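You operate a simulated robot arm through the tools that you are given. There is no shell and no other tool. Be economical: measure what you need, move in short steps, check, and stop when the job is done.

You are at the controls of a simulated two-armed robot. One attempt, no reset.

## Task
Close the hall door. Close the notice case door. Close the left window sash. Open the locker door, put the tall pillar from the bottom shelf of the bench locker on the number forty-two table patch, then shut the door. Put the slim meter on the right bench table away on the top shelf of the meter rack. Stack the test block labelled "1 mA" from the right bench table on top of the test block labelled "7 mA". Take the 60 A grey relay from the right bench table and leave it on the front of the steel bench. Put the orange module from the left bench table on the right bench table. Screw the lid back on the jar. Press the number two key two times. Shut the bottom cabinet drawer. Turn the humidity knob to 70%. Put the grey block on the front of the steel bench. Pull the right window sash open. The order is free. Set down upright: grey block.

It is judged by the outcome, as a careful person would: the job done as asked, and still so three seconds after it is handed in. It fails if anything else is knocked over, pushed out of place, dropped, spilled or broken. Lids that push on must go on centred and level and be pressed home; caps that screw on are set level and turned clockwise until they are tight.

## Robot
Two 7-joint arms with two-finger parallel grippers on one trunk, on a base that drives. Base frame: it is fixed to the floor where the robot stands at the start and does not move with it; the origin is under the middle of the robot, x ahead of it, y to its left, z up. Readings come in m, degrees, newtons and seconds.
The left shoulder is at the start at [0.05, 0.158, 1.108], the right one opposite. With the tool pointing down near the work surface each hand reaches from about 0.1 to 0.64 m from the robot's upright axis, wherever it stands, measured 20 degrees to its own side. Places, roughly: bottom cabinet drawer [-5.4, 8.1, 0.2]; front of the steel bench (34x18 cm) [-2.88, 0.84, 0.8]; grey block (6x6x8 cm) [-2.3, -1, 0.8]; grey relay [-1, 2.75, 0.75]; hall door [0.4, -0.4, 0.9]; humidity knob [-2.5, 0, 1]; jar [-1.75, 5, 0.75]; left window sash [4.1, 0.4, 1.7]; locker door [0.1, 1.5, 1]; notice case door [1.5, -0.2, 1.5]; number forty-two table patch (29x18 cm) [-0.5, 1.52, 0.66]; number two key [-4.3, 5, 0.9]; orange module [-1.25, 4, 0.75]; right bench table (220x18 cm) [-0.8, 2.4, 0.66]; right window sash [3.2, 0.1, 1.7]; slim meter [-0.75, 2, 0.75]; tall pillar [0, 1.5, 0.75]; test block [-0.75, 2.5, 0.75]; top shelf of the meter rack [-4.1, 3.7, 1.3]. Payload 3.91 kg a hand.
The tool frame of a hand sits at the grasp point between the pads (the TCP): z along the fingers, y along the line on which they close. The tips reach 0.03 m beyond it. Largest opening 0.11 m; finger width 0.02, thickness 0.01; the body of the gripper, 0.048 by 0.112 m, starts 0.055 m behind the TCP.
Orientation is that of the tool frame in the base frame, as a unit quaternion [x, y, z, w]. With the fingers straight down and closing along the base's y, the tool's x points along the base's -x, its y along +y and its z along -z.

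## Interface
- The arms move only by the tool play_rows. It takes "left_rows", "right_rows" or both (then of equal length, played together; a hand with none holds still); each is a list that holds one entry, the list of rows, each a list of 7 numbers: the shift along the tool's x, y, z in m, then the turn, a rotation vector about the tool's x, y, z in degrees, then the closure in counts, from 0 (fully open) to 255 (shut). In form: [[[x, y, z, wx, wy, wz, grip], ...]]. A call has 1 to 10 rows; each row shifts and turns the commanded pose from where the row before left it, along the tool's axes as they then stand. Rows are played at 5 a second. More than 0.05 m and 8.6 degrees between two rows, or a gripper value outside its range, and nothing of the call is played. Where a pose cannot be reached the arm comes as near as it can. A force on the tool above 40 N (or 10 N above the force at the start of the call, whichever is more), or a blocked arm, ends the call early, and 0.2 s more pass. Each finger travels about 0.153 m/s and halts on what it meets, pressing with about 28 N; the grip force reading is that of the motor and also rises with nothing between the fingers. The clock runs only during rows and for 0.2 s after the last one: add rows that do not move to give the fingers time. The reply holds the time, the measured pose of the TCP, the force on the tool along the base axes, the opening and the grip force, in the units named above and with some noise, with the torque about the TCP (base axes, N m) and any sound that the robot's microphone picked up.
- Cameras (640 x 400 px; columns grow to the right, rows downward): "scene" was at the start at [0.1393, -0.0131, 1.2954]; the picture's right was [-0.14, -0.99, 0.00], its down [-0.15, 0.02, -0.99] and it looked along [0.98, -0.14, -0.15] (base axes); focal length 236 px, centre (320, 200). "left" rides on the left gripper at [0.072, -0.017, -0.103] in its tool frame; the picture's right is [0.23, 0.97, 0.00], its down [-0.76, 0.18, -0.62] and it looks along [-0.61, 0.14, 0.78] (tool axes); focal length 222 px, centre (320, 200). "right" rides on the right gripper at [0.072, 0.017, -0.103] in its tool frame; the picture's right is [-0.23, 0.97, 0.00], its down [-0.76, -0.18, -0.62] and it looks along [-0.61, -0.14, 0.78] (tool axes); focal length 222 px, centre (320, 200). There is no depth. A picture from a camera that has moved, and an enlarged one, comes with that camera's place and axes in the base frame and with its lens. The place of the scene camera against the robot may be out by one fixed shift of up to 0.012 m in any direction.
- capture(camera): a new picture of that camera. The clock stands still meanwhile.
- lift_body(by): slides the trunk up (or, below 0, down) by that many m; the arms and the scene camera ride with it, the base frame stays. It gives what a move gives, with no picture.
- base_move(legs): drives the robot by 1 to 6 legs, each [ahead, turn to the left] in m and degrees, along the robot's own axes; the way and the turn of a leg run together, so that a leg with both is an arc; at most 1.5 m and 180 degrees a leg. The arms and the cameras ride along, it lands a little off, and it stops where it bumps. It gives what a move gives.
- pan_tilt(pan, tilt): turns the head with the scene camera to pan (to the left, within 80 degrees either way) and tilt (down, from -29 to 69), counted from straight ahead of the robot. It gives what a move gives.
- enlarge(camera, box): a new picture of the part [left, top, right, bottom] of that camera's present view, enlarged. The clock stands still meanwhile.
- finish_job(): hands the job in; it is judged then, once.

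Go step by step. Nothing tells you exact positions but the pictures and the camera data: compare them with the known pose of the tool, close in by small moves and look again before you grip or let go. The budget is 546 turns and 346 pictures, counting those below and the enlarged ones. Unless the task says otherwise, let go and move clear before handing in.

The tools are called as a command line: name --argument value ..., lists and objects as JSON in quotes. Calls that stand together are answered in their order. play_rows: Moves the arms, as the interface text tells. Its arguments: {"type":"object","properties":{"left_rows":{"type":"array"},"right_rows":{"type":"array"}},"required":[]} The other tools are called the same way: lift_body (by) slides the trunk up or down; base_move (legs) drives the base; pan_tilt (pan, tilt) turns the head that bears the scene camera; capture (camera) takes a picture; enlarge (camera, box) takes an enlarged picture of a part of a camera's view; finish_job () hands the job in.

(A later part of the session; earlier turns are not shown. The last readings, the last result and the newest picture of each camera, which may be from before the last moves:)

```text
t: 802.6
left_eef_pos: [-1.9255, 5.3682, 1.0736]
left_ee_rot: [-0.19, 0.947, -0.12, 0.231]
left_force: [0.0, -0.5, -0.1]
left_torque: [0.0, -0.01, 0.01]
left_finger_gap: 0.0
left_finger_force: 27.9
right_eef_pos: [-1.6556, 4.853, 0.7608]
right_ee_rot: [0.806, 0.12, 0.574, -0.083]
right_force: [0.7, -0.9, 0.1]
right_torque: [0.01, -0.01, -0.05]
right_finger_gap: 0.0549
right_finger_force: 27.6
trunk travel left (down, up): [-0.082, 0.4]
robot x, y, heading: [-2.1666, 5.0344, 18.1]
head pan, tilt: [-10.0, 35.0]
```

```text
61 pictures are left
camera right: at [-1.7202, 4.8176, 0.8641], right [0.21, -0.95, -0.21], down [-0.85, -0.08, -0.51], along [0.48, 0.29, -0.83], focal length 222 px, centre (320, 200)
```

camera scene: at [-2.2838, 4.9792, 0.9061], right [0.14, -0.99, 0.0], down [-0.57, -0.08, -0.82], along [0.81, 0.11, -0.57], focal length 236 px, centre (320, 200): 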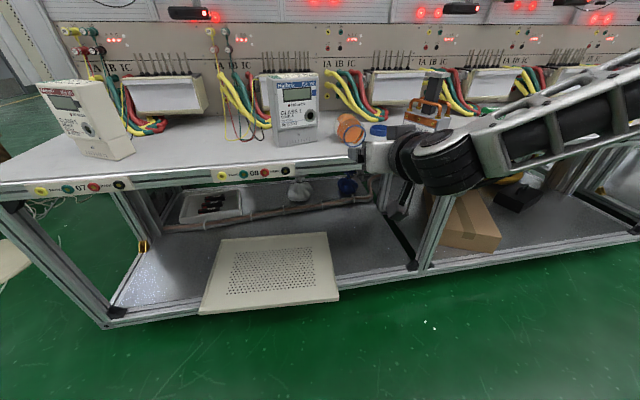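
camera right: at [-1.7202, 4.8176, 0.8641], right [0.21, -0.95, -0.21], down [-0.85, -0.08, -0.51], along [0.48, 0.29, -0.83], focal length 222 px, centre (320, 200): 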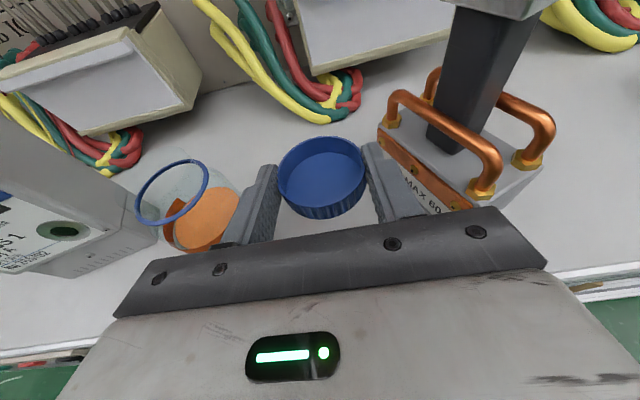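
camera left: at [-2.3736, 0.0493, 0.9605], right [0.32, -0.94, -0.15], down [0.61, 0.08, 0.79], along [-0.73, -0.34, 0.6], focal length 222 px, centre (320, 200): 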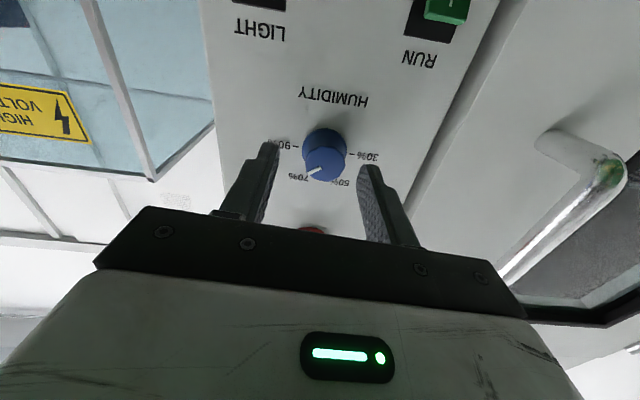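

The lid is held, open side up. I'll lift it, back out, and roll the wrist 180° back to flip it.

lift_body --by 0.19

base_move --legs '[[-0.28, 0]]'

play_rows --right_rows '[[[0, 0, 0, 0, 0, -8.5, 255], [0, 0, 0, 0, 0, -8.5, 255], [0, 0, 0, 0, 0, -8.5, 255], [0, 0, 0, 0, 0, -8.5, 255], [0, 0, 0, 0, 0, -8.5, 255], [0, 0, 0, 0, 0, -8.5, 255], [0, 0, 0, 0, 0, -8.5, 255], [0, 0, 0, 0, 0, -8.5, 255], [0, 0, 0, 0, 0, -8.5, 255], [0, 0, 0, 0, 0, -8.5, 255]]]'

play_rows --right_rows '[[[0, 0, 0, 0, 0, -8.5, 255], [0, 0, 0, 0, 0, -8.5, 255], [0, 0, 0, 0, 0, -8.5, 255], [0, 0, 0, 0, 0, -8.5, 255], [0, 0, 0, 0, 0, -8.5, 255], [0, 0, 0, 0, 0, -8.5, 255], [0, 0, 0, 0, 0, -8.5, 255], [0, 0, 0, 0, 0, -8.5, 255], [0, 0, 0, 0, 0, -8.5, 255], [0, 0, 0, 0, 0, -8.5, 255]]]'

play_rows --right_rows '[[[0, 0, 0, 0, 0, -8.5, 255], [0, 0, 0, 0, 0, -1.5, 255], [0, 0, 0, 0, 0, 0, 255]]]'

capture --camera "right"

```text
t: 804.7
left_eef_pos: [-1.9253, 5.3693, 1.2636]
left_ee_rot: [-0.19, 0.946, -0.12, 0.232]
left_force: [-0.8, -0.8, -0.4]
left_torque: [-0.02, -0.02, 0.0]
left_finger_gap: 0.0
left_finger_force: 28.5
right_eef_pos: [-1.6562, 4.8544, 0.9506]
right_ee_rot: [0.806, 0.12, 0.573, -0.082]
right_force: [0.4, -0.1, -1.0]
right_torque: [0.03, -0.02, 0.0]
right_finger_gap: 0.0547
right_finger_force: 28.3
trunk travel left (down, up): [-0.272, 0.21]
robot x, y, heading: [-2.1652, 5.0322, 17.8]
head pan, tilt: [-10.0, 35.0]
```

```text
t: 806.7
left_eef_pos: [-2.1973, 5.2832, 1.2636]
left_ee_rot: [-0.193, 0.946, -0.118, 0.231]
left_force: [0.1, 0.2, -0.4]
left_torque: [0.03, -0.02, -0.01]
left_finger_gap: 0.0002
left_finger_force: 28.0
right_eef_pos: [-1.9256, 4.7697, 0.9511]
right_ee_rot: [0.806, 0.122, 0.573, -0.084]
right_force: [0.7, 0.1, -0.4]
right_torque: [-0.03, 0.05, -0.03]
right_finger_gap: 0.0547
right_finger_force: 27.6
trunk travel left (down, up): [-0.272, 0.21]
robot x, y, heading: [-2.4387, 4.9477, 17.5]
head pan, tilt: [-10.0, 35.0]
```

```text
t: 808.9
left_eef_pos: [-2.1973, 5.2842, 1.2638]
left_ee_rot: [-0.192, 0.946, -0.119, 0.231]
left_force: [0.2, 1.1, -0.2]
left_torque: [-0.01, -0.02, 0.0]
left_finger_gap: 0.0
left_finger_force: 28.0
right_eef_pos: [-1.9257, 4.77, 0.9503]
right_ee_rot: [0.51, 0.636, 0.479, 0.326]
right_force: [0.9, 0.1, -0.5]
right_torque: [-0.03, -0.03, -0.03]
right_finger_gap: 0.0548
right_finger_force: 28.2
trunk travel left (down, up): [-0.272, 0.21]
robot x, y, heading: [-2.4398, 4.9483, 17.7]
head pan, tilt: [-10.0, 35.0]
```

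```text
t: 811.1
left_eef_pos: [-2.1967, 5.2838, 1.2632]
left_ee_rot: [-0.191, 0.946, -0.119, 0.232]
left_force: [-0.4, -0.3, 0.5]
left_torque: [-0.01, 0.04, 0.01]
left_finger_gap: 0.0001
left_finger_force: 28.2
right_eef_pos: [-1.9249, 4.7702, 0.9513]
right_ee_rot: [-0.052, 0.814, 0.133, 0.563]
right_force: [0.3, 0.4, 0.1]
right_torque: [-0.01, 0.02, 0.0]
right_finger_gap: 0.0549
right_finger_force: 28.4
trunk travel left (down, up): [-0.272, 0.21]
robot x, y, heading: [-2.4378, 4.9463, 17.9]
head pan, tilt: [-10.0, 35.0]
```

```text
t: 811.9
left_eef_pos: [-2.1976, 5.2835, 1.2639]
left_ee_rot: [-0.192, 0.946, -0.119, 0.232]
left_force: [0.7, -0.2, -0.3]
left_torque: [0.03, 0.03, 0.0]
left_finger_gap: 0.0001
left_finger_force: 28.0
right_eef_pos: [-1.9256, 4.7689, 0.9508]
right_ee_rot: [-0.122, 0.806, 0.083, 0.574]
right_force: [-0.2, 0.0, -0.6]
right_torque: [-0.02, 0.01, 0.02]
right_finger_gap: 0.0547
right_finger_force: 28.2
trunk travel left (down, up): [-0.272, 0.21]
robot x, y, heading: [-2.4417, 4.9444, 17.8]
head pan, tilt: [-10.0, 35.0]
```

```text
60 pictures are left
camera right: at [-2.045, 4.7507, 0.9171], right [-0.22, 0.95, 0.21], down [-0.27, -0.26, 0.93], along [0.94, 0.14, 0.32], focal length 222 px, centre (320, 200)
```

right: 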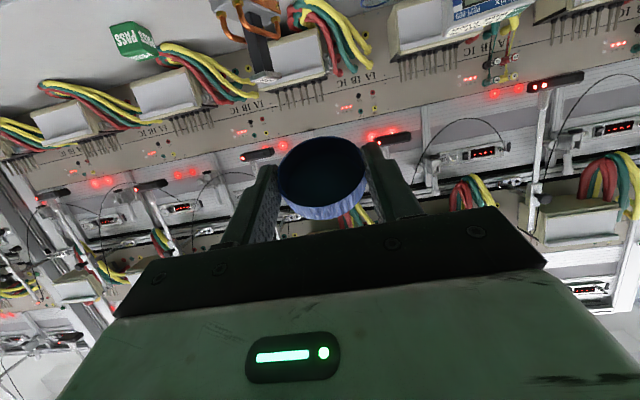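

The lid is flipped (open side down, tilted). I'll bring it over the free spot near the table edge and lower it until its front edge rests on the table.

base_move --legs '[[0.29, 0]]'

lift_body --by -0.24

enlarge --camera "scene" --box '[320, 120, 480, 250]'

```text
t: 813.9
left_eef_pos: [-1.922, 5.3739, 1.2633]
left_ee_rot: [-0.193, 0.946, -0.119, 0.232]
left_force: [0.0, -1.0, -1.0]
left_torque: [-0.01, -0.02, 0.03]
left_finger_gap: 0.0001
left_finger_force: 27.8
right_eef_pos: [-1.6484, 4.8595, 0.9507]
right_ee_rot: [-0.123, 0.806, 0.084, 0.573]
right_force: [-0.2, -0.4, 0.0]
right_torque: [0.02, -0.01, 0.0]
right_finger_gap: 0.0545
right_finger_force: 27.6
trunk travel left (down, up): [-0.272, 0.21]
robot x, y, heading: [-2.1622, 5.0363, 17.9]
head pan, tilt: [-10.0, 35.0]
```

```text
t: 816.4
left_eef_pos: [-1.9218, 5.3731, 1.0235]
left_ee_rot: [-0.193, 0.946, -0.119, 0.232]
left_force: [-0.2, -0.9, -0.4]
left_torque: [0.01, 0.02, 0.01]
left_finger_gap: 0.0
left_finger_force: 27.6
right_eef_pos: [-1.6493, 4.8607, 0.7116]
right_ee_rot: [-0.125, 0.806, 0.086, 0.573]
right_force: [-0.1, 0.8, 0.4]
right_torque: [-0.01, -0.01, 0.01]
right_finger_gap: 0.0548
right_finger_force: 27.6
trunk travel left (down, up): [-0.032, 0.45]
robot x, y, heading: [-2.1603, 5.037, 17.9]
head pan, tilt: [-10.0, 35.0]
```

```text
3.08 times, centred on (400, 185) of scene
camera zoom: at [-2.0294, 5.0613, 0.9351], right [0.14, -0.99, 0.0], down [-0.57, -0.08, -0.82], along [0.81, 0.11, -0.57], focal length 726 px, centre (74, 246)
```

zoom: 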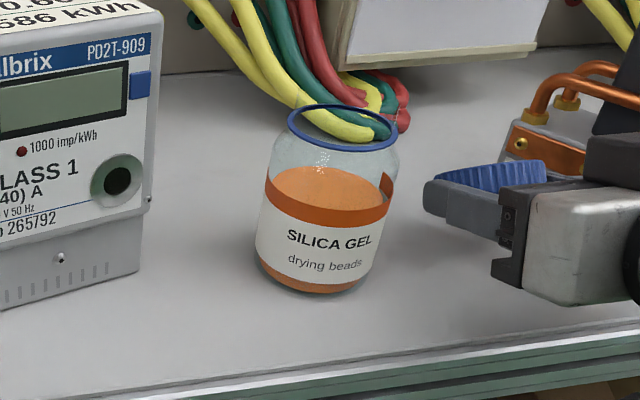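

lift_body --by -0.018

lift_body --by -0.006

lift_body --by -0.006

```text
t: 817.0
left_eef_pos: [-1.9217, 5.3723, 1.0058]
left_ee_rot: [-0.192, 0.946, -0.12, 0.232]
left_force: [0.5, -0.3, 0.1]
left_torque: [-0.04, 0.03, 0.03]
left_finger_gap: 0.0
left_finger_force: 27.6
right_eef_pos: [-1.6492, 4.8598, 0.6918]
right_ee_rot: [-0.123, 0.806, 0.084, 0.572]
right_force: [0.0, -0.7, -0.7]
right_torque: [0.0, 0.01, 0.0]
right_finger_gap: 0.0544
right_finger_force: 27.8
trunk travel left (down, up): [-0.014, 0.468]
robot x, y, heading: [-2.1626, 5.0356, 18.0]
head pan, tilt: [-10.0, 35.0]
```

```text
t: 817.6
left_eef_pos: [-1.922, 5.3735, 0.9991]
left_ee_rot: [-0.193, 0.946, -0.119, 0.233]
left_force: [0.4, -0.5, 0.0]
left_torque: [-0.03, -0.01, 0.02]
left_finger_gap: 0.0001
left_finger_force: 28.6
right_eef_pos: [-1.6482, 4.8591, 0.6859]
right_ee_rot: [-0.123, 0.806, 0.085, 0.573]
right_force: [1.0, 0.4, 0.7]
right_torque: [0.01, -0.02, -0.03]
right_finger_gap: 0.0548
right_finger_force: 27.8
trunk travel left (down, up): [-0.008, 0.474]
robot x, y, heading: [-2.159, 5.0402, 18.2]
head pan, tilt: [-10.0, 35.0]
```

```text
t: 818.1
left_eef_pos: [-1.9226, 5.3724, 0.9943]
left_ee_rot: [-0.193, 0.946, -0.119, 0.233]
left_force: [0.0, 0.4, 1.0]
left_torque: [-0.02, -0.02, 0.05]
left_finger_gap: 0.0
left_finger_force: 27.6
right_eef_pos: [-1.6485, 4.8595, 0.6856]
right_ee_rot: [-0.124, 0.802, 0.084, 0.578]
right_force: [-0.5, -0.5, 17.9]
right_torque: [0.18, -0.69, -0.02]
right_finger_gap: 0.0547
right_finger_force: 28.1
trunk travel left (down, up): [-0.002, 0.48]
robot x, y, heading: [-2.1615, 5.0354, 17.8]
head pan, tilt: [-10.0, 35.0]
```

The front edge touches. Pressing slightly so the lid levels in the grip, then releasing.

play_rows --right_rows '[[[0.003, 0, 0.001, 0, 0, 0, 255], [0.003, 0, 0.001, 0, 0, 0, 255], [0, 0, 0, 0, 0, 0, 210], [0, 0, 0, 0, 0, 0, 150], [0, 0, 0, 0, 0, 0, 100], [0, 0, 0, 0, 0, 0, 80]]]'

enlarge --camera "scene" --box '[340, 120, 480, 250]'

```text
t: 819.5
left_eef_pos: [-1.9232, 5.3715, 0.995]
left_ee_rot: [-0.192, 0.946, -0.119, 0.232]
left_force: [-0.2, -0.4, -0.6]
left_torque: [0.0, 0.02, 0.0]
left_finger_gap: 0.0002
left_finger_force: 27.6
right_eef_pos: [-1.6482, 4.857, 0.6785]
right_ee_rot: [-0.121, 0.803, 0.081, 0.578]
right_force: [-3.9, -23.2, 28.4]
right_torque: [0.7, -0.31, -0.2]
right_finger_gap: 0.0655
right_finger_force: 0.2
trunk travel left (down, up): [-0.002, 0.48]
robot x, y, heading: [-2.1632, 5.038, 17.7]
head pan, tilt: [-10.0, 35.0]
```

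```text
3.08 times, centred on (410, 185) of scene
camera zoom: at [-2.031, 5.0605, 0.9055], right [0.14, -0.99, 0.0], down [-0.57, -0.08, -0.82], along [0.81, 0.11, -0.57], focal length 726 px, centre (43, 246)
```

zoom: 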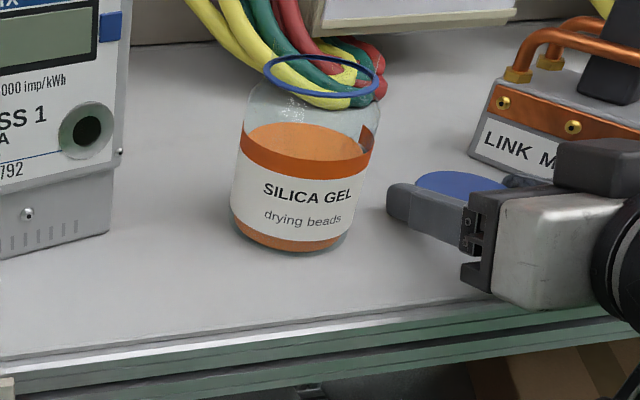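

lift_body --by 0.012

play_rows --right_rows '[[[0, 0, 0, 0, 0, 0, 60], [0, 0, 0, 0, 0, 0, 50]]]'

lift_body --by 0.1

enlarge --camera "scene" --box '[340, 150, 480, 280]'

```text
t: 820.1
left_eef_pos: [-1.9219, 5.3733, 1.0053]
left_ee_rot: [-0.193, 0.946, -0.118, 0.232]
left_force: [0.9, -0.8, -0.4]
left_torque: [-0.01, 0.02, 0.03]
left_finger_gap: 0.0001
left_finger_force: 27.5
right_eef_pos: [-1.6505, 4.8598, 0.6841]
right_ee_rot: [-0.124, 0.807, 0.086, 0.571]
right_force: [0.1, -0.5, 0.4]
right_torque: [0.01, 0.02, 0.03]
right_finger_gap: 0.0755
right_finger_force: 0.0
trunk travel left (down, up): [-0.014, 0.468]
robot x, y, heading: [-2.1575, 5.0382, 17.9]
head pan, tilt: [-10.0, 35.0]
```

```text
t: 820.7
left_eef_pos: [-1.921, 5.3724, 1.005]
left_ee_rot: [-0.193, 0.946, -0.119, 0.232]
left_force: [-0.1, 0.4, -0.7]
left_torque: [-0.05, 0.0, 0.01]
left_finger_gap: 0.0
left_finger_force: 27.8
right_eef_pos: [-1.6493, 4.8604, 0.6851]
right_ee_rot: [-0.123, 0.806, 0.085, 0.573]
right_force: [-0.5, 0.5, 0.1]
right_torque: [0.02, -0.04, -0.01]
right_finger_gap: 0.0885
right_finger_force: 0.0
trunk travel left (down, up): [-0.014, 0.468]
robot x, y, heading: [-2.163, 5.0378, 18.1]
head pan, tilt: [-10.0, 35.0]
```

```text
t: 822.1
left_eef_pos: [-1.9212, 5.3741, 1.1055]
left_ee_rot: [-0.193, 0.946, -0.118, 0.232]
left_force: [0.5, -0.8, -0.5]
left_torque: [0.0, -0.03, 0.01]
left_finger_gap: 0.0
left_finger_force: 28.2
right_eef_pos: [-1.6482, 4.86, 0.7879]
right_ee_rot: [-0.123, 0.806, 0.084, 0.573]
right_force: [-0.7, -0.6, 0.1]
right_torque: [0.01, -0.04, 0.01]
right_finger_gap: 0.0885
right_finger_force: 0.0
trunk travel left (down, up): [-0.114, 0.368]
robot x, y, heading: [-2.1646, 5.0392, 17.8]
head pan, tilt: [-10.0, 35.0]
```

```text
3.08 times, centred on (410, 215) of scene
camera zoom: at [-2.0294, 5.0613, 1.017], right [0.14, -0.99, 0.0], down [-0.57, -0.08, -0.82], along [0.81, 0.11, -0.57], focal length 726 px, centre (43, 154)
```

zoom: 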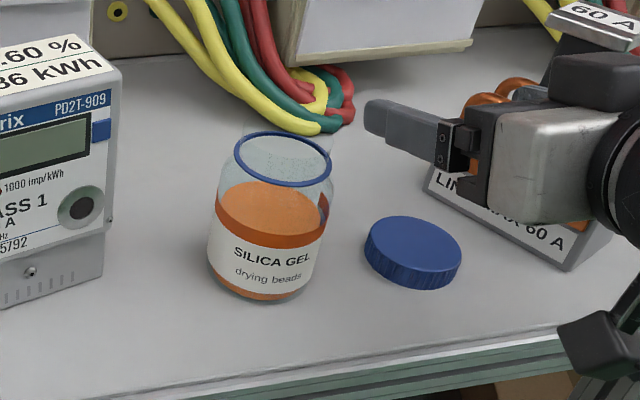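

The lid is right side up on the table and the jar stands. Now I'll turn the hand to point straight down again and pick up the lid as before.

lift_body --by 0.16

base_move --legs '[[-0.15, 0]]'

play_rows --right_rows '[[[0, 0, 0, 0, 8, 0, 93], [0, 0, 0, 0, 8, 0, 93], [0, 0, 0, 0, 8, 0, 93], [0, 0, 0, 0, 8, 0, 93], [0, 0, 0, 0, 8, 0, 93], [0, 0, 0, 0, 8, 0, 93], [0, 0, 0, 0, 8, 0, 93], [0, 0, 0, 0, 8, 0, 93], [0, 0, 0, 0, 6.5, 0, 93]]]'

capture --camera "right"

```text
t: 823.9
left_eef_pos: [-1.921, 5.3727, 1.2646]
left_ee_rot: [-0.193, 0.946, -0.119, 0.232]
left_force: [0.0, 0.0, 0.3]
left_torque: [-0.01, 0.01, 0.01]
left_finger_gap: 0.0
left_finger_force: 28.1
right_eef_pos: [-1.65, 4.8586, 0.9461]
right_ee_rot: [-0.124, 0.805, 0.085, 0.573]
right_force: [-0.2, -0.2, 0.2]
right_torque: [0.04, -0.01, -0.01]
right_finger_gap: 0.0885
right_finger_force: 0.1
trunk travel left (down, up): [-0.274, 0.208]
robot x, y, heading: [-2.1609, 5.0404, 17.9]
head pan, tilt: [-10.0, 35.0]
```

```text
t: 825.3
left_eef_pos: [-2.0641, 5.3263, 1.2669]
left_ee_rot: [-0.192, 0.946, -0.12, 0.232]
left_force: [-0.1, -0.4, 0.0]
left_torque: [0.0, -0.04, -0.01]
left_finger_gap: 0.0
left_finger_force: 28.1
right_eef_pos: [-1.792, 4.8127, 0.9462]
right_ee_rot: [-0.123, 0.806, 0.085, 0.573]
right_force: [0.5, -0.2, 0.5]
right_torque: [0.01, 0.0, -0.02]
right_finger_gap: 0.0883
right_finger_force: 0.0
trunk travel left (down, up): [-0.274, 0.208]
robot x, y, heading: [-2.3047, 4.9929, 17.5]
head pan, tilt: [-10.0, 35.0]
```

```text
t: 827.3
left_eef_pos: [-2.0627, 5.3282, 1.2641]
left_ee_rot: [-0.192, 0.946, -0.118, 0.232]
left_force: [-0.3, -0.1, 0.2]
left_torque: [-0.01, -0.04, -0.03]
left_finger_gap: 0.0
left_finger_force: 27.9
right_eef_pos: [-1.7922, 4.8134, 0.9453]
right_ee_rot: [-0.148, 0.989, -0.002, 0.002]
right_force: [0.5, 0.8, 0.4]
right_torque: [0.01, -0.01, 0.0]
right_finger_gap: 0.0699
right_finger_force: 0.1
trunk travel left (down, up): [-0.274, 0.208]
robot x, y, heading: [-2.3037, 4.9881, 17.6]
head pan, tilt: [-10.0, 35.0]
```

```text
56 pictures are left
camera right: at [-1.8658, 4.8081, 1.05], right [-0.07, 1.0, 0.0], down [0.78, 0.05, 0.63], along [0.62, 0.04, -0.78], focal length 222 px, centre (320, 200)
```

right: 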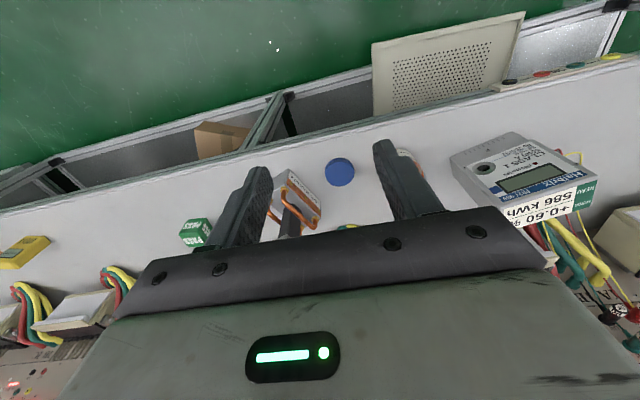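

play_rows --right_rows '[[[-0.04, 0, 0, 0, 0, 0, 93], [-0.04, 0, 0, 0, 0, 0, 93], [0, 0, 0, 0, 0, 0, 93]]]'

base_move --legs '[[0.076, 0]]'

lift_body --by -0.17

capture --camera "right"

```text
t: 828.1
left_eef_pos: [-2.0629, 5.327, 1.2651]
left_ee_rot: [-0.192, 0.946, -0.119, 0.231]
left_force: [-0.3, 0.6, -0.3]
left_torque: [-0.01, -0.02, 0.03]
left_finger_gap: 0.0001
left_finger_force: 28.3
right_eef_pos: [-1.7143, 4.8352, 0.9463]
right_ee_rot: [-0.149, 0.989, -0.001, 0.003]
right_force: [0.0, 0.7, 0.3]
right_torque: [-0.02, 0.01, -0.02]
right_finger_gap: 0.0698
right_finger_force: 0.1
trunk travel left (down, up): [-0.274, 0.208]
robot x, y, heading: [-2.3066, 4.9882, 18.0]
head pan, tilt: [-10.0, 35.0]
```

```text
t: 829.1
left_eef_pos: [-1.9918, 5.3498, 1.2661]
left_ee_rot: [-0.192, 0.946, -0.119, 0.232]
left_force: [0.2, 0.3, -0.2]
left_torque: [0.04, 0.0, -0.02]
left_finger_gap: 0.0
left_finger_force: 28.3
right_eef_pos: [-1.6423, 4.8595, 0.9466]
right_ee_rot: [-0.149, 0.989, -0.002, 0.002]
right_force: [0.6, 0.6, 0.0]
right_torque: [-0.01, -0.01, -0.02]
right_finger_gap: 0.0702
right_finger_force: 0.0
trunk travel left (down, up): [-0.274, 0.208]
robot x, y, heading: [-2.2306, 5.014, 17.7]
head pan, tilt: [-10.0, 35.0]
```

```text
t: 831.0
left_eef_pos: [-1.9916, 5.3497, 1.0951]
left_ee_rot: [-0.192, 0.946, -0.119, 0.232]
left_force: [0.1, -0.2, -0.4]
left_torque: [-0.01, -0.02, -0.02]
left_finger_gap: 0.0
left_finger_force: 27.8
right_eef_pos: [-1.6436, 4.8589, 0.776]
right_ee_rot: [-0.149, 0.989, -0.003, 0.003]
right_force: [-0.4, 0.1, 1.0]
right_torque: [0.0, 0.02, 0.01]
right_finger_gap: 0.07
right_finger_force: 0.0
trunk travel left (down, up): [-0.104, 0.378]
robot x, y, heading: [-2.2327, 5.0123, 17.7]
head pan, tilt: [-10.0, 35.0]
```

```text
55 pictures are left
camera right: at [-1.7159, 4.8548, 0.8814], right [-0.07, 1.0, 0.0], down [0.78, 0.06, 0.63], along [0.63, 0.04, -0.78], focal length 222 px, centre (320, 200)
```

right: 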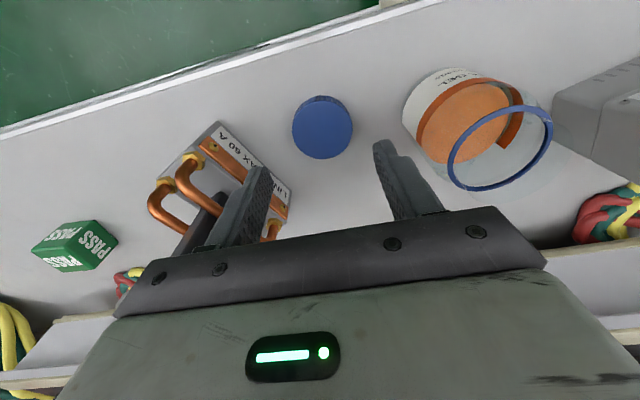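

play_rows --right_rows '[[[-0.006, 0, 0, 0, 0, 0, 93], [0, 0, 0, 0, 0, 0, 93]]]'

lift_body --by -0.083

play_rows --right_rows '[[[0, 0, 0, 0, 0, 0, 130], [0, 0, 0, 0, 0, 0, 200], [0, 0, 0, 0, 0, 0, 255], [0, 0, 0, 0, 0, 0, 255]]]'

lift_body --by 0.14

capture --camera "right"

```text
t: 831.6
left_eef_pos: [-1.9917, 5.3511, 1.0941]
left_ee_rot: [-0.192, 0.946, -0.12, 0.232]
left_force: [0.1, 0.5, -0.5]
left_torque: [0.0, 0.01, 0.0]
left_finger_gap: 0.0
left_finger_force: 28.2
right_eef_pos: [-1.6365, 4.8606, 0.7776]
right_ee_rot: [-0.148, 0.989, -0.002, 0.003]
right_force: [0.0, -1.0, 0.6]
right_torque: [0.02, 0.04, 0.0]
right_finger_gap: 0.0701
right_finger_force: 0.1
trunk travel left (down, up): [-0.104, 0.378]
robot x, y, heading: [-2.233, 5.0171, 18.1]
head pan, tilt: [-10.0, 35.0]
```

```text
t: 832.8
left_eef_pos: [-1.992, 5.3498, 1.0124]
left_ee_rot: [-0.193, 0.946, -0.119, 0.232]
left_force: [0.0, -1.5, 0.9]
left_torque: [0.02, -0.03, -0.01]
left_finger_gap: 0.0003
left_finger_force: 27.8
right_eef_pos: [-1.6361, 4.861, 0.6938]
right_ee_rot: [-0.148, 0.989, -0.002, 0.004]
right_force: [-0.3, 0.1, 0.4]
right_torque: [-0.02, -0.02, 0.0]
right_finger_gap: 0.0698
right_finger_force: 0.0
trunk travel left (down, up): [-0.021, 0.461]
robot x, y, heading: [-2.2379, 5.015, 17.7]
head pan, tilt: [-10.0, 35.0]
```

```text
t: 833.8
left_eef_pos: [-1.9918, 5.3499, 1.0121]
left_ee_rot: [-0.192, 0.946, -0.119, 0.232]
left_force: [-1.0, -0.1, 0.2]
left_torque: [0.03, 0.01, -0.02]
left_finger_gap: 0.0
left_finger_force: 27.7
right_eef_pos: [-1.636, 4.8604, 0.6947]
right_ee_rot: [-0.149, 0.989, -0.003, 0.003]
right_force: [0.9, -0.1, 0.3]
right_torque: [0.03, 0.01, -0.04]
right_finger_gap: 0.055
right_finger_force: 28.4
trunk travel left (down, up): [-0.021, 0.461]
robot x, y, heading: [-2.2356, 5.0145, 17.6]
head pan, tilt: [-10.0, 35.0]
```

```text
t: 835.5
left_eef_pos: [-1.9916, 5.3497, 1.1519]
left_ee_rot: [-0.192, 0.946, -0.12, 0.231]
left_force: [0.4, 0.1, 0.7]
left_torque: [0.04, 0.0, 0.01]
left_finger_gap: 0.0
left_finger_force: 27.9
right_eef_pos: [-1.6372, 4.8601, 0.8345]
right_ee_rot: [-0.148, 0.989, -0.003, 0.003]
right_force: [0.0, -0.3, -0.4]
right_torque: [0.03, 0.02, 0.01]
right_finger_gap: 0.055
right_finger_force: 27.9
trunk travel left (down, up): [-0.161, 0.321]
robot x, y, heading: [-2.2301, 5.0169, 17.7]
head pan, tilt: [-10.0, 35.0]
```

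```text
54 pictures are left
camera right: at [-1.71, 4.8569, 0.9383], right [-0.07, 1.0, 0.0], down [0.78, 0.06, 0.63], along [0.63, 0.04, -0.78], focal length 222 px, centre (320, 200)
```

right: 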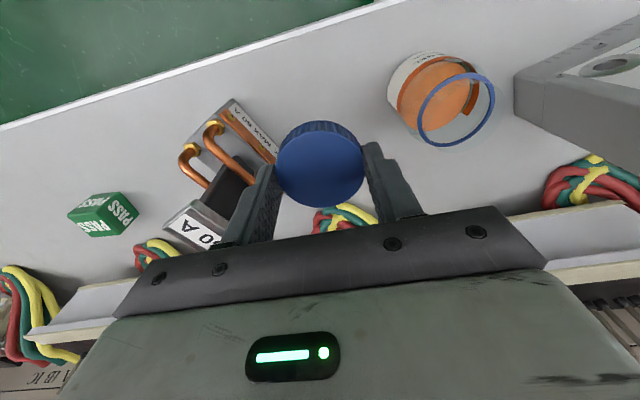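

The lid is held level again. The jar mouth centre is at about (-1.6625, 4.967); moving over it.

play_rows --right_rows '[[[-0.004, 0.037, 0, 0, 0, 0, 255], [-0.003, 0.037, 0, 0, 0, 0, 255], [-0.002, 0.036, 0, 0, 0, 0, 255], [0, 0, 0, 0, 0, 0, 255]]]'

enlarge --camera "right" --box '[240, 60, 400, 240]'

enlarge --camera "scene" --box '[330, 150, 450, 270]'

```text
t: 836.5
left_eef_pos: [-1.9918, 5.3503, 1.1526]
left_ee_rot: [-0.193, 0.946, -0.119, 0.232]
left_force: [-1.0, 0.4, -0.4]
left_torque: [-0.02, 0.03, 0.04]
left_finger_gap: 0.0
left_finger_force: 28.3
right_eef_pos: [-1.661, 4.9704, 0.8344]
right_ee_rot: [-0.147, 0.989, -0.001, 0.003]
right_force: [0.3, 0.4, 0.0]
right_torque: [0.03, -0.01, -0.03]
right_finger_gap: 0.0547
right_finger_force: 27.7
trunk travel left (down, up): [-0.161, 0.321]
robot x, y, heading: [-2.2306, 5.0108, 17.6]
head pan, tilt: [-10.0, 35.0]
```

```text
2.22 times, centred on (320, 150) of right
camera zoom: at [-1.7338, 4.966, 0.9376], right [-0.07, 1.0, 0.0], down [0.78, 0.06, 0.63], along [0.63, 0.04, -0.78], focal length 494 px, centre (320, 311)
```

zoom: 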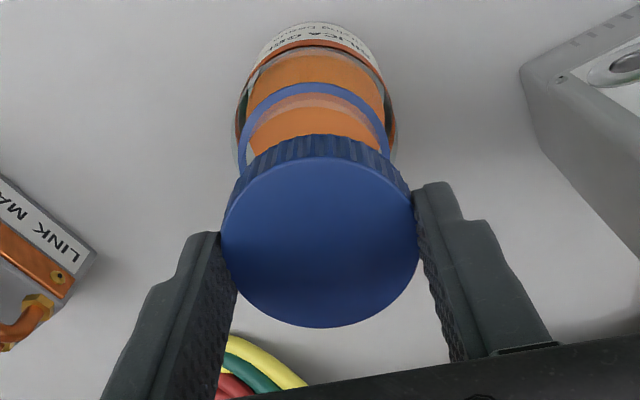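

```text
3.33 times, centred on (390, 210) of scene
camera zoom: at [-2.1004, 5.0381, 1.0641], right [0.14, -0.99, 0.0], down [-0.57, -0.08, -0.82], along [0.81, 0.11, -0.57], focal length 786 px, centre (87, 167)
```

zoom: 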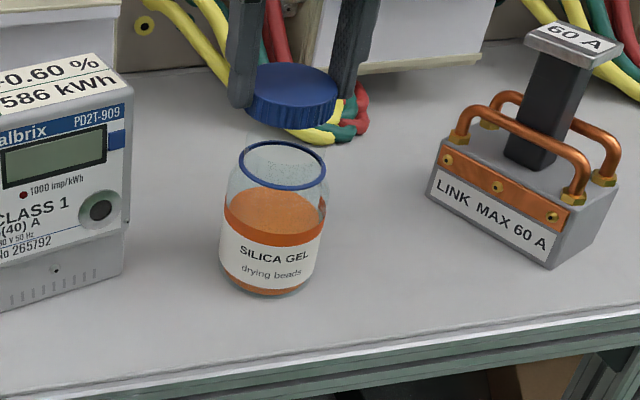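

Alignment is within 4 mm; correcting and lowering to the rim.

play_rows --right_rows '[[[0.003, -0.0015, 0, 0, 0, 0, 255], [0, 0, 0, 0, 0, 0, 255]]]'

lift_body --by -0.02

lift_body --by -0.004

lift_body --by -0.003

```text
t: 837.1
left_eef_pos: [-1.9919, 5.3504, 1.1529]
left_ee_rot: [-0.192, 0.946, -0.12, 0.232]
left_force: [-0.2, 0.3, -1.0]
left_torque: [0.03, 0.01, 0.01]
left_finger_gap: 0.0001
left_finger_force: 27.3
right_eef_pos: [-1.6632, 4.9678, 0.8336]
right_ee_rot: [-0.148, 0.989, -0.002, 0.003]
right_force: [-0.3, -0.1, 0.1]
right_torque: [-0.02, -0.01, 0.0]
right_finger_gap: 0.0548
right_finger_force: 28.1
trunk travel left (down, up): [-0.161, 0.321]
robot x, y, heading: [-2.2351, 5.0158, 17.8]
head pan, tilt: [-10.0, 35.0]
```

```text
t: 837.8
left_eef_pos: [-1.9916, 5.3488, 1.1321]
left_ee_rot: [-0.192, 0.946, -0.119, 0.232]
left_force: [-0.1, -0.5, 0.9]
left_torque: [0.02, -0.02, 0.03]
left_finger_gap: 0.0002
left_finger_force: 28.2
right_eef_pos: [-1.6618, 4.9678, 0.8145]
right_ee_rot: [-0.149, 0.989, -0.002, 0.004]
right_force: [0.4, -0.1, -0.6]
right_torque: [-0.01, 0.02, 0.04]
right_finger_gap: 0.0548
right_finger_force: 28.2
trunk travel left (down, up): [-0.141, 0.341]
robot x, y, heading: [-2.2312, 5.0115, 17.9]
head pan, tilt: [-10.0, 35.0]
```

```text
t: 838.3
left_eef_pos: [-1.9916, 5.3494, 1.129]
left_ee_rot: [-0.192, 0.946, -0.12, 0.232]
left_force: [0.1, 0.3, -0.1]
left_torque: [0.06, -0.02, 0.05]
left_finger_gap: 0.0
left_finger_force: 27.9
right_eef_pos: [-1.6617, 4.968, 0.8108]
right_ee_rot: [-0.149, 0.989, -0.001, 0.003]
right_force: [0.8, -0.4, -0.4]
right_torque: [0.0, 0.01, 0.01]
right_finger_gap: 0.0549
right_finger_force: 28.2
trunk travel left (down, up): [-0.137, 0.345]
robot x, y, heading: [-2.2348, 5.0128, 17.6]
head pan, tilt: [-10.0, 35.0]
```

```text
t: 838.8
left_eef_pos: [-1.9921, 5.3495, 1.1259]
left_ee_rot: [-0.192, 0.946, -0.119, 0.232]
left_force: [0.0, -0.2, 0.5]
left_torque: [0.02, 0.01, 0.04]
left_finger_gap: 0.0
left_finger_force: 27.8
right_eef_pos: [-1.6639, 4.9678, 0.8079]
right_ee_rot: [-0.148, 0.989, -0.002, 0.003]
right_force: [0.2, 0.3, 1.4]
right_torque: [0.0, -0.02, 0.02]
right_finger_gap: 0.0549
right_finger_force: 28.3
trunk travel left (down, up): [-0.134, 0.348]
robot x, y, heading: [-2.2331, 5.0154, 17.8]
head pan, tilt: [-10.0, 35.0]
```

Just touching the rim. Now turning clockwise with only light pressure, following down slightly.

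lift_body --by -0.001

play_rows --right_rows '[[[0, 0, 0.0002, 0, 0, 8.5, 255], [0, 0, 0.0002, 0, 0, 8.5, 255], [0, 0, 0.0002, 0, 0, 8.5, 255], [0, 0, 0.0002, 0, 0, 8.5, 255], [0, 0, 0.0002, 0, 0, 8.5, 255], [0, 0, 0.0002, 0, 0, 8.5, 255], [0, 0, 0.0002, 0, 0, 8.5, 255], [0, 0, 0.0002, 0, 0, 8.5, 255]]]'

enlarge --camera "scene" --box '[330, 150, 450, 270]'

```text
t: 839.3
left_eef_pos: [-1.9921, 5.3497, 1.1248]
left_ee_rot: [-0.193, 0.946, -0.119, 0.231]
left_force: [-0.9, -0.7, -0.1]
left_torque: [-0.01, -0.02, 0.01]
left_finger_gap: 0.0
left_finger_force: 28.1
right_eef_pos: [-1.6627, 4.9677, 0.8057]
right_ee_rot: [-0.148, 0.989, -0.002, 0.002]
right_force: [0.4, -1.0, -0.1]
right_torque: [0.0, 0.0, 0.01]
right_finger_gap: 0.055
right_finger_force: 28.5
trunk travel left (down, up): [-0.133, 0.349]
robot x, y, heading: [-2.2342, 5.015, 17.9]
head pan, tilt: [-10.0, 35.0]
```

```text
t: 841.1
left_eef_pos: [-1.9918, 5.35, 1.124]
left_ee_rot: [-0.192, 0.946, -0.119, 0.231]
left_force: [0.1, 0.6, 0.0]
left_torque: [0.01, -0.02, -0.01]
left_finger_gap: 0.0002
left_finger_force: 27.9
right_eef_pos: [-1.6624, 4.9668, 0.804]
right_ee_rot: [0.431, 0.902, 0.0, 0.004]
right_force: [-0.7, -0.2, -0.4]
right_torque: [0.02, 0.02, 0.05]
right_finger_gap: 0.055
right_finger_force: 27.9
trunk travel left (down, up): [-0.133, 0.349]
robot x, y, heading: [-2.2327, 5.0164, 17.9]
head pan, tilt: [-10.0, 35.0]
```

```text
3.33 times, centred on (390, 210) of scene
camera zoom: at [-2.1004, 5.0382, 1.0361], right [0.14, -0.99, 0.0], down [-0.57, -0.08, -0.82], along [0.81, 0.11, -0.57], focal length 786 px, centre (87, 167)
```

zoom: 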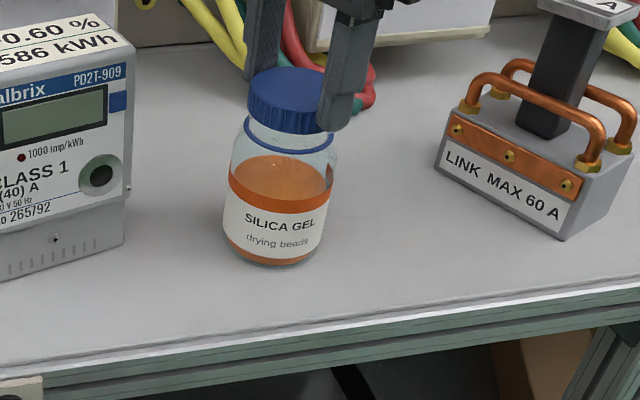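

No contact force yet; the skirt is already over the rim. Lowering until it meets the thread.

lift_body --by -0.003

lift_body --by -0.003

```text
t: 841.6
left_eef_pos: [-1.9918, 5.3505, 1.1222]
left_ee_rot: [-0.192, 0.946, -0.119, 0.232]
left_force: [0.8, -0.2, 0.3]
left_torque: [0.0, 0.0, -0.01]
left_finger_gap: 0.0002
left_finger_force: 27.9
right_eef_pos: [-1.6623, 4.9672, 0.8007]
right_ee_rot: [0.431, 0.902, -0.001, 0.004]
right_force: [0.3, 0.9, -0.6]
right_torque: [0.01, 0.03, 0.02]
right_finger_gap: 0.0548
right_finger_force: 28.2
trunk travel left (down, up): [-0.13, 0.352]
robot x, y, heading: [-2.2333, 5.0176, 17.8]
head pan, tilt: [-10.0, 35.0]
```

```text
t: 842.2
left_eef_pos: [-1.9917, 5.3476, 1.1185]
left_ee_rot: [-0.192, 0.946, -0.119, 0.232]
left_force: [0.2, 0.2, 0.6]
left_torque: [0.0, -0.04, 0.0]
left_finger_gap: 0.0
left_finger_force: 27.7
right_eef_pos: [-1.6614, 4.9676, 0.7982]
right_ee_rot: [0.43, 0.903, 0.001, 0.004]
right_force: [-0.2, 0.8, -0.3]
right_torque: [0.0, -0.03, 0.01]
right_finger_gap: 0.0547
right_finger_force: 28.5
trunk travel left (down, up): [-0.127, 0.355]
robot x, y, heading: [-2.2343, 5.0152, 17.7]
head pan, tilt: [-10.0, 35.0]
```

lift_body --by -0.004

lift_body --by -0.003

```text
t: 842.7
left_eef_pos: [-1.9932, 5.3495, 1.1147]
left_ee_rot: [-0.192, 0.946, -0.119, 0.232]
left_force: [1.3, -0.2, 1.2]
left_torque: [-0.02, 0.01, -0.02]
left_finger_gap: 0.0
left_finger_force: 27.7
right_eef_pos: [-1.6616, 4.9665, 0.7957]
right_ee_rot: [0.43, 0.903, 0.001, 0.005]
right_force: [-0.7, -0.2, 8.8]
right_torque: [-0.18, 0.2, 0.0]
right_finger_gap: 0.0549
right_finger_force: 28.1
trunk travel left (down, up): [-0.123, 0.359]
robot x, y, heading: [-2.2307, 5.015, 17.7]
head pan, tilt: [-10.0, 35.0]
```

```text
t: 843.2
left_eef_pos: [-1.9936, 5.3501, 1.1121]
left_ee_rot: [-0.192, 0.946, -0.12, 0.233]
left_force: [0.6, -0.1, -1.3]
left_torque: [-0.03, -0.02, 0.05]
left_finger_gap: 0.0
left_finger_force: 28.4
right_eef_pos: [-1.6625, 4.9674, 0.7958]
right_ee_rot: [0.43, 0.903, 0.003, 0.007]
right_force: [2.3, -0.1, 25.4]
right_torque: [-0.12, -0.01, -0.05]
right_finger_gap: 0.0551
right_finger_force: 28.1
trunk travel left (down, up): [-0.12, 0.362]
robot x, y, heading: [-2.2311, 5.0145, 17.7]
head pan, tilt: [-10.0, 35.0]
```

Solid contact now. Easing to light pressure and turning clockwise again.

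lift_body --by 0.0025

play_rows --right_rows '[[[0, 0, 0.0002, 0, 0, 8.5, 255], [0, 0, 0.0002, 0, 0, 8.5, 255], [0, 0, 0.0002, 0, 0, 8.5, 255], [0, 0, 0.0002, 0, 0, 8.5, 255], [0, 0, 0.0002, 0, 0, 8.5, 255], [0, 0, 0.0002, 0, 0, 8.5, 255]]]'

enlarge --camera "scene" --box '[330, 150, 450, 270]'

```text
t: 843.7
left_eef_pos: [-1.9928, 5.3487, 1.1136]
left_ee_rot: [-0.191, 0.946, -0.118, 0.233]
left_force: [-1.0, 0.0, -1.2]
left_torque: [0.0, -0.01, -0.03]
left_finger_gap: 0.0
left_finger_force: 28.0
right_eef_pos: [-1.662, 4.968, 0.7958]
right_ee_rot: [0.43, 0.903, 0.001, 0.006]
right_force: [5.3, 1.6, 19.3]
right_torque: [0.15, -0.36, -0.02]
right_finger_gap: 0.0549
right_finger_force: 27.9
trunk travel left (down, up): [-0.123, 0.36]
robot x, y, heading: [-2.2321, 5.0118, 18.0]
head pan, tilt: [-10.0, 35.0]
```

```text
t: 845.1
left_eef_pos: [-1.993, 5.3499, 1.1137]
left_ee_rot: [-0.192, 0.946, -0.119, 0.232]
left_force: [-0.3, -0.4, 0.5]
left_torque: [0.02, -0.05, -0.04]
left_finger_gap: 0.0001
left_finger_force: 27.9
right_eef_pos: [-1.6625, 4.9673, 0.7947]
right_ee_rot: [0.778, 0.628, 0.003, 0.004]
right_force: [5.8, 0.4, 21.6]
right_torque: [-0.11, -0.26, -0.01]
right_finger_gap: 0.0549
right_finger_force: 28.0
trunk travel left (down, up): [-0.123, 0.36]
robot x, y, heading: [-2.2303, 5.0137, 17.8]
head pan, tilt: [-10.0, 35.0]
```

```text
3.33 times, centred on (390, 210) of scene
camera zoom: at [-2.1016, 5.0383, 1.0259], right [0.14, -0.99, 0.0], down [-0.57, -0.08, -0.82], along [0.81, 0.11, -0.57], focal length 786 px, centre (87, 167)
```

zoom: 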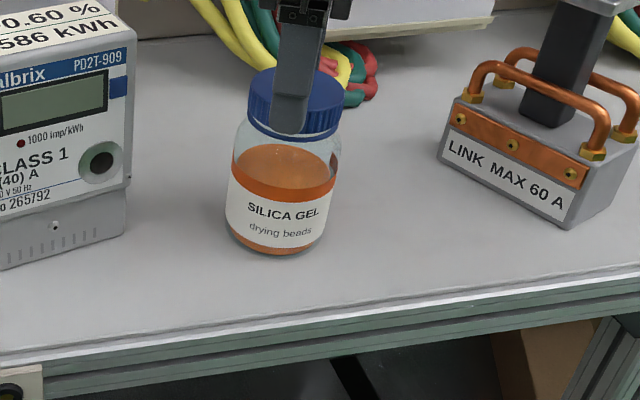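

The jar now stays put while the lid turns. Continuing clockwise.

play_rows --right_rows '[[[0, 0, 0.0002, 0, 0, 8.5, 255], [0, 0, 0.0002, 0, 0, 8.5, 255], [0, 0, 0.0002, 0, 0, 8.5, 255], [0, 0, 0.0002, 0, 0, 8.5, 255], [0, 0, 0.0002, 0, 0, 8.5, 255], [0, 0, 0.0, 0, 0, 0, 255]]]'

```text
t: 846.5
left_eef_pos: [-1.9926, 5.3505, 1.1149]
left_ee_rot: [-0.192, 0.946, -0.12, 0.232]
left_force: [0.3, 0.0, -0.2]
left_torque: [0.02, -0.01, 0.0]
left_finger_gap: 0.0
left_finger_force: 27.6
right_eef_pos: [-1.6621, 4.9677, 0.7946]
right_ee_rot: [0.953, 0.303, 0.006, 0.002]
right_force: [7.7, -3.2, 22.9]
right_torque: [-0.3, -0.52, 0.0]
right_finger_gap: 0.0547
right_finger_force: 28.1
trunk travel left (down, up): [-0.123, 0.36]
robot x, y, heading: [-2.2316, 5.0069, 18.0]
head pan, tilt: [-10.0, 35.0]
```

No resistance yet. I'll release, rise clear of the lid, wind the wrist back, and take another stroke.

play_rows --right_rows '[[[0, 0, 0, 0, 0, 0, 200], [0, 0, 0, 0, 0, 0, 80], [0, 0, 0, 0, 0, 0, 70], [0, 0, -0.02, 0, 0, 0, 70], [0, 0, -0.025, 0, 0, 0, 70], [0, 0, -0.01, 0, 0, -8.5, 70], [0, 0, 0, 0, 0, -8.5, 70], [0, 0, 0, 0, 0, -8.5, 70], [0, 0, 0, 0, 0, -8.5, 70], [0, 0, 0, 0, 0, -8.5, 70]]]'

enlarge --camera "scene" --box '[330, 150, 450, 270]'

play_rows --right_rows '[[[0, 0, 0, 0, 0, -8.5, 70], [0, 0, 0, 0, 0, -8.5, 70], [0, 0, 0, 0, 0, -8.5, 70], [0, 0, 0, 0, 0, -8.5, 70], [0, 0, 0, 0, 0, -8.5, 70], [0, 0, 0, 0, 0, -8.5, 70], [0, 0, 0, 0, 0, -8.5, 70]]]'

play_rows --right_rows '[[[0, 0, 0, 0, 0, -8.5, 70], [0, 0, 0, 0, 0, -8.5, 70], [0, 0, 0, 0, 0, -8.5, 70], [0, 0, 0, 0, 0, -8.5, 70], [0, 0, 0, 0, 0, -8.5, 70], [0, 0, 0, 0, 0, -8.5, 70], [0, 0, 0, 0, 0, -8.5, 70]]]'

```text
t: 848.7
left_eef_pos: [-1.9909, 5.3497, 1.116]
left_ee_rot: [-0.193, 0.946, -0.119, 0.232]
left_force: [0.6, 0.7, 0.4]
left_torque: [-0.02, 0.04, 0.03]
left_finger_gap: 0.0005
left_finger_force: 28.0
right_eef_pos: [-1.6629, 4.9679, 0.846]
right_ee_rot: [0.776, 0.631, 0.002, 0.003]
right_force: [0.4, 0.1, 0.6]
right_torque: [-0.02, 0.01, 0.02]
right_finger_gap: 0.0797
right_finger_force: 0.1
trunk travel left (down, up): [-0.123, 0.36]
robot x, y, heading: [-2.2333, 5.0129, 18.3]
head pan, tilt: [-10.0, 35.0]
```

```text
3.33 times, centred on (390, 210) of scene
camera zoom: at [-2.1004, 5.0381, 1.0256], right [0.14, -0.99, 0.0], down [-0.57, -0.08, -0.82], along [0.81, 0.11, -0.57], focal length 786 px, centre (87, 167)
```

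zoom: 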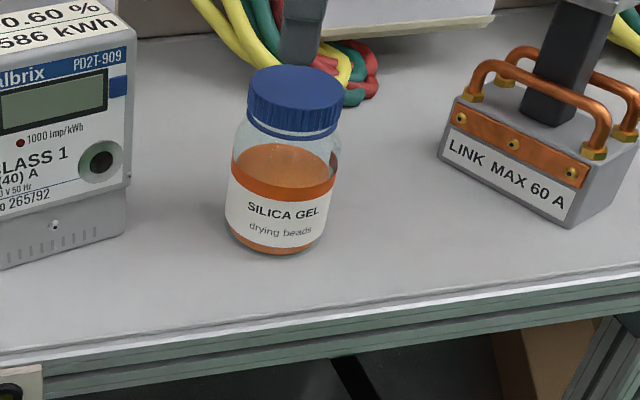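

```text
t: 850.3
left_eef_pos: [-1.9919, 5.3504, 1.1136]
left_ee_rot: [-0.192, 0.946, -0.119, 0.232]
left_force: [-0.2, 0.2, 1.2]
left_torque: [0.03, 0.01, 0.0]
left_finger_gap: 0.0
left_finger_force: 28.0
right_eef_pos: [-1.6637, 4.9674, 0.8457]
right_ee_rot: [0.361, 0.933, 0.0, 0.004]
right_force: [0.7, -0.3, -0.8]
right_torque: [0.01, 0.01, 0.02]
right_finger_gap: 0.0802
right_finger_force: 0.0
trunk travel left (down, up): [-0.123, 0.36]
robot x, y, heading: [-2.2343, 5.0099, 17.8]
head pan, tilt: [-10.0, 35.0]
```

```text
t: 851.9
left_eef_pos: [-1.9917, 5.3503, 1.114]
left_ee_rot: [-0.193, 0.946, -0.119, 0.231]
left_force: [0.4, 0.3, -0.1]
left_torque: [0.02, -0.01, -0.01]
left_finger_gap: 0.0
left_finger_force: 27.8
right_eef_pos: [-1.6632, 4.9674, 0.847]
right_ee_rot: [-0.149, 0.989, -0.001, 0.002]
right_force: [-0.2, 0.0, -0.1]
right_torque: [0.04, -0.03, 0.02]
right_finger_gap: 0.0797
right_finger_force: 0.1
trunk travel left (down, up): [-0.123, 0.36]
robot x, y, heading: [-2.2328, 5.0156, 17.9]
head pan, tilt: [-10.0, 35.0]
```

The lid sits level on the neck. Second stroke: lower, grip, and turn.

play_rows --right_rows '[[[0, 0, 0.025, 0, 0, 0, 70], [0, 0, 0.026, 0, 0, 0, 70], [0, 0, 0, 0, 0, 0, 160], [0, 0, 0, 0, 0, 0, 255], [0, 0, 0, 0, 0, 0, 255]]]'

play_rows --right_rows '[[[0, 0, 0.0003, 0, 0, 8.5, 255], [0, 0, 0.0003, 0, 0, 8.5, 255], [0, 0, 0.0003, 0, 0, 8.5, 255], [0, 0, 0.0003, 0, 0, 8.5, 255], [0, 0, 0.0003, 0, 0, 8.5, 255], [0, 0, 0.0003, 0, 0, 8.5, 255], [0, 0, 0.0003, 0, 0, 8.5, 255], [0, 0, 0.0003, 0, 0, 8.5, 255], [0, 0, 0.0003, 0, 0, 8.5, 255], [0, 0, 0, 0, 0, 0, 255]]]'

play_rows --right_rows '[[[0, 0, 0.0003, 0, 0, 8.5, 255], [0, 0, 0.0003, 0, 0, 8.5, 255], [0, 0, 0.0003, 0, 0, 8.5, 255], [0, 0, 0.0003, 0, 0, 8.5, 255], [0, 0, 0.0003, 0, 0, 8.5, 255], [0, 0, 0.0003, 0, 0, 8.5, 255], [0, 0, 0.0003, 0, 0, 8.5, 255], [0, 0, 0.0003, 0, 0, 8.5, 255], [0, 0, 0.0003, 0, 0, 8.5, 255], [0, 0, 0, 0, 0, 0, 255]]]'

```text
t: 853.1
left_eef_pos: [-1.9911, 5.3495, 1.1139]
left_ee_rot: [-0.192, 0.946, -0.12, 0.232]
left_force: [-0.5, 0.2, -0.6]
left_torque: [-0.01, -0.04, -0.01]
left_finger_gap: 0.0
left_finger_force: 28.2
right_eef_pos: [-1.6627, 4.9655, 0.7941]
right_ee_rot: [-0.149, 0.989, -0.003, 0.004]
right_force: [-0.6, -0.5, 0.8]
right_torque: [-0.05, -0.02, 0.0]
right_finger_gap: 0.0549
right_finger_force: 27.8
trunk travel left (down, up): [-0.123, 0.36]
robot x, y, heading: [-2.2304, 5.0138, 17.8]
head pan, tilt: [-10.0, 35.0]
```

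```text
t: 855.3
left_eef_pos: [-1.9926, 5.3501, 1.1137]
left_ee_rot: [-0.193, 0.946, -0.119, 0.232]
left_force: [1.1, -0.1, -0.1]
left_torque: [-0.01, 0.01, 0.02]
left_finger_gap: 0.0
left_finger_force: 28.1
right_eef_pos: [-1.6613, 4.967, 0.7934]
right_ee_rot: [0.496, 0.868, 0.001, 0.004]
right_force: [2.1, -1.2, 5.3]
right_torque: [-0.13, -0.03, 0.0]
right_finger_gap: 0.0552
right_finger_force: 27.9
trunk travel left (down, up): [-0.123, 0.36]
robot x, y, heading: [-2.2327, 5.0088, 17.4]
head pan, tilt: [-10.0, 35.0]
```

```text
t: 857.5
left_eef_pos: [-1.9932, 5.3502, 1.1149]
left_ee_rot: [-0.192, 0.946, -0.119, 0.232]
left_force: [0.2, 0.1, 0.3]
left_torque: [0.01, 0.03, 0.01]
left_finger_gap: 0.0
left_finger_force: 28.2
right_eef_pos: [-1.6629, 4.967, 0.792]
right_ee_rot: [0.927, 0.375, 0.005, 0.003]
right_force: [6.0, -0.3, 19.9]
right_torque: [-0.02, -0.33, -0.01]
right_finger_gap: 0.0551
right_finger_force: 27.6
trunk travel left (down, up): [-0.123, 0.36]
robot x, y, heading: [-2.2339, 5.0151, 18.0]
head pan, tilt: [-10.0, 35.0]
```

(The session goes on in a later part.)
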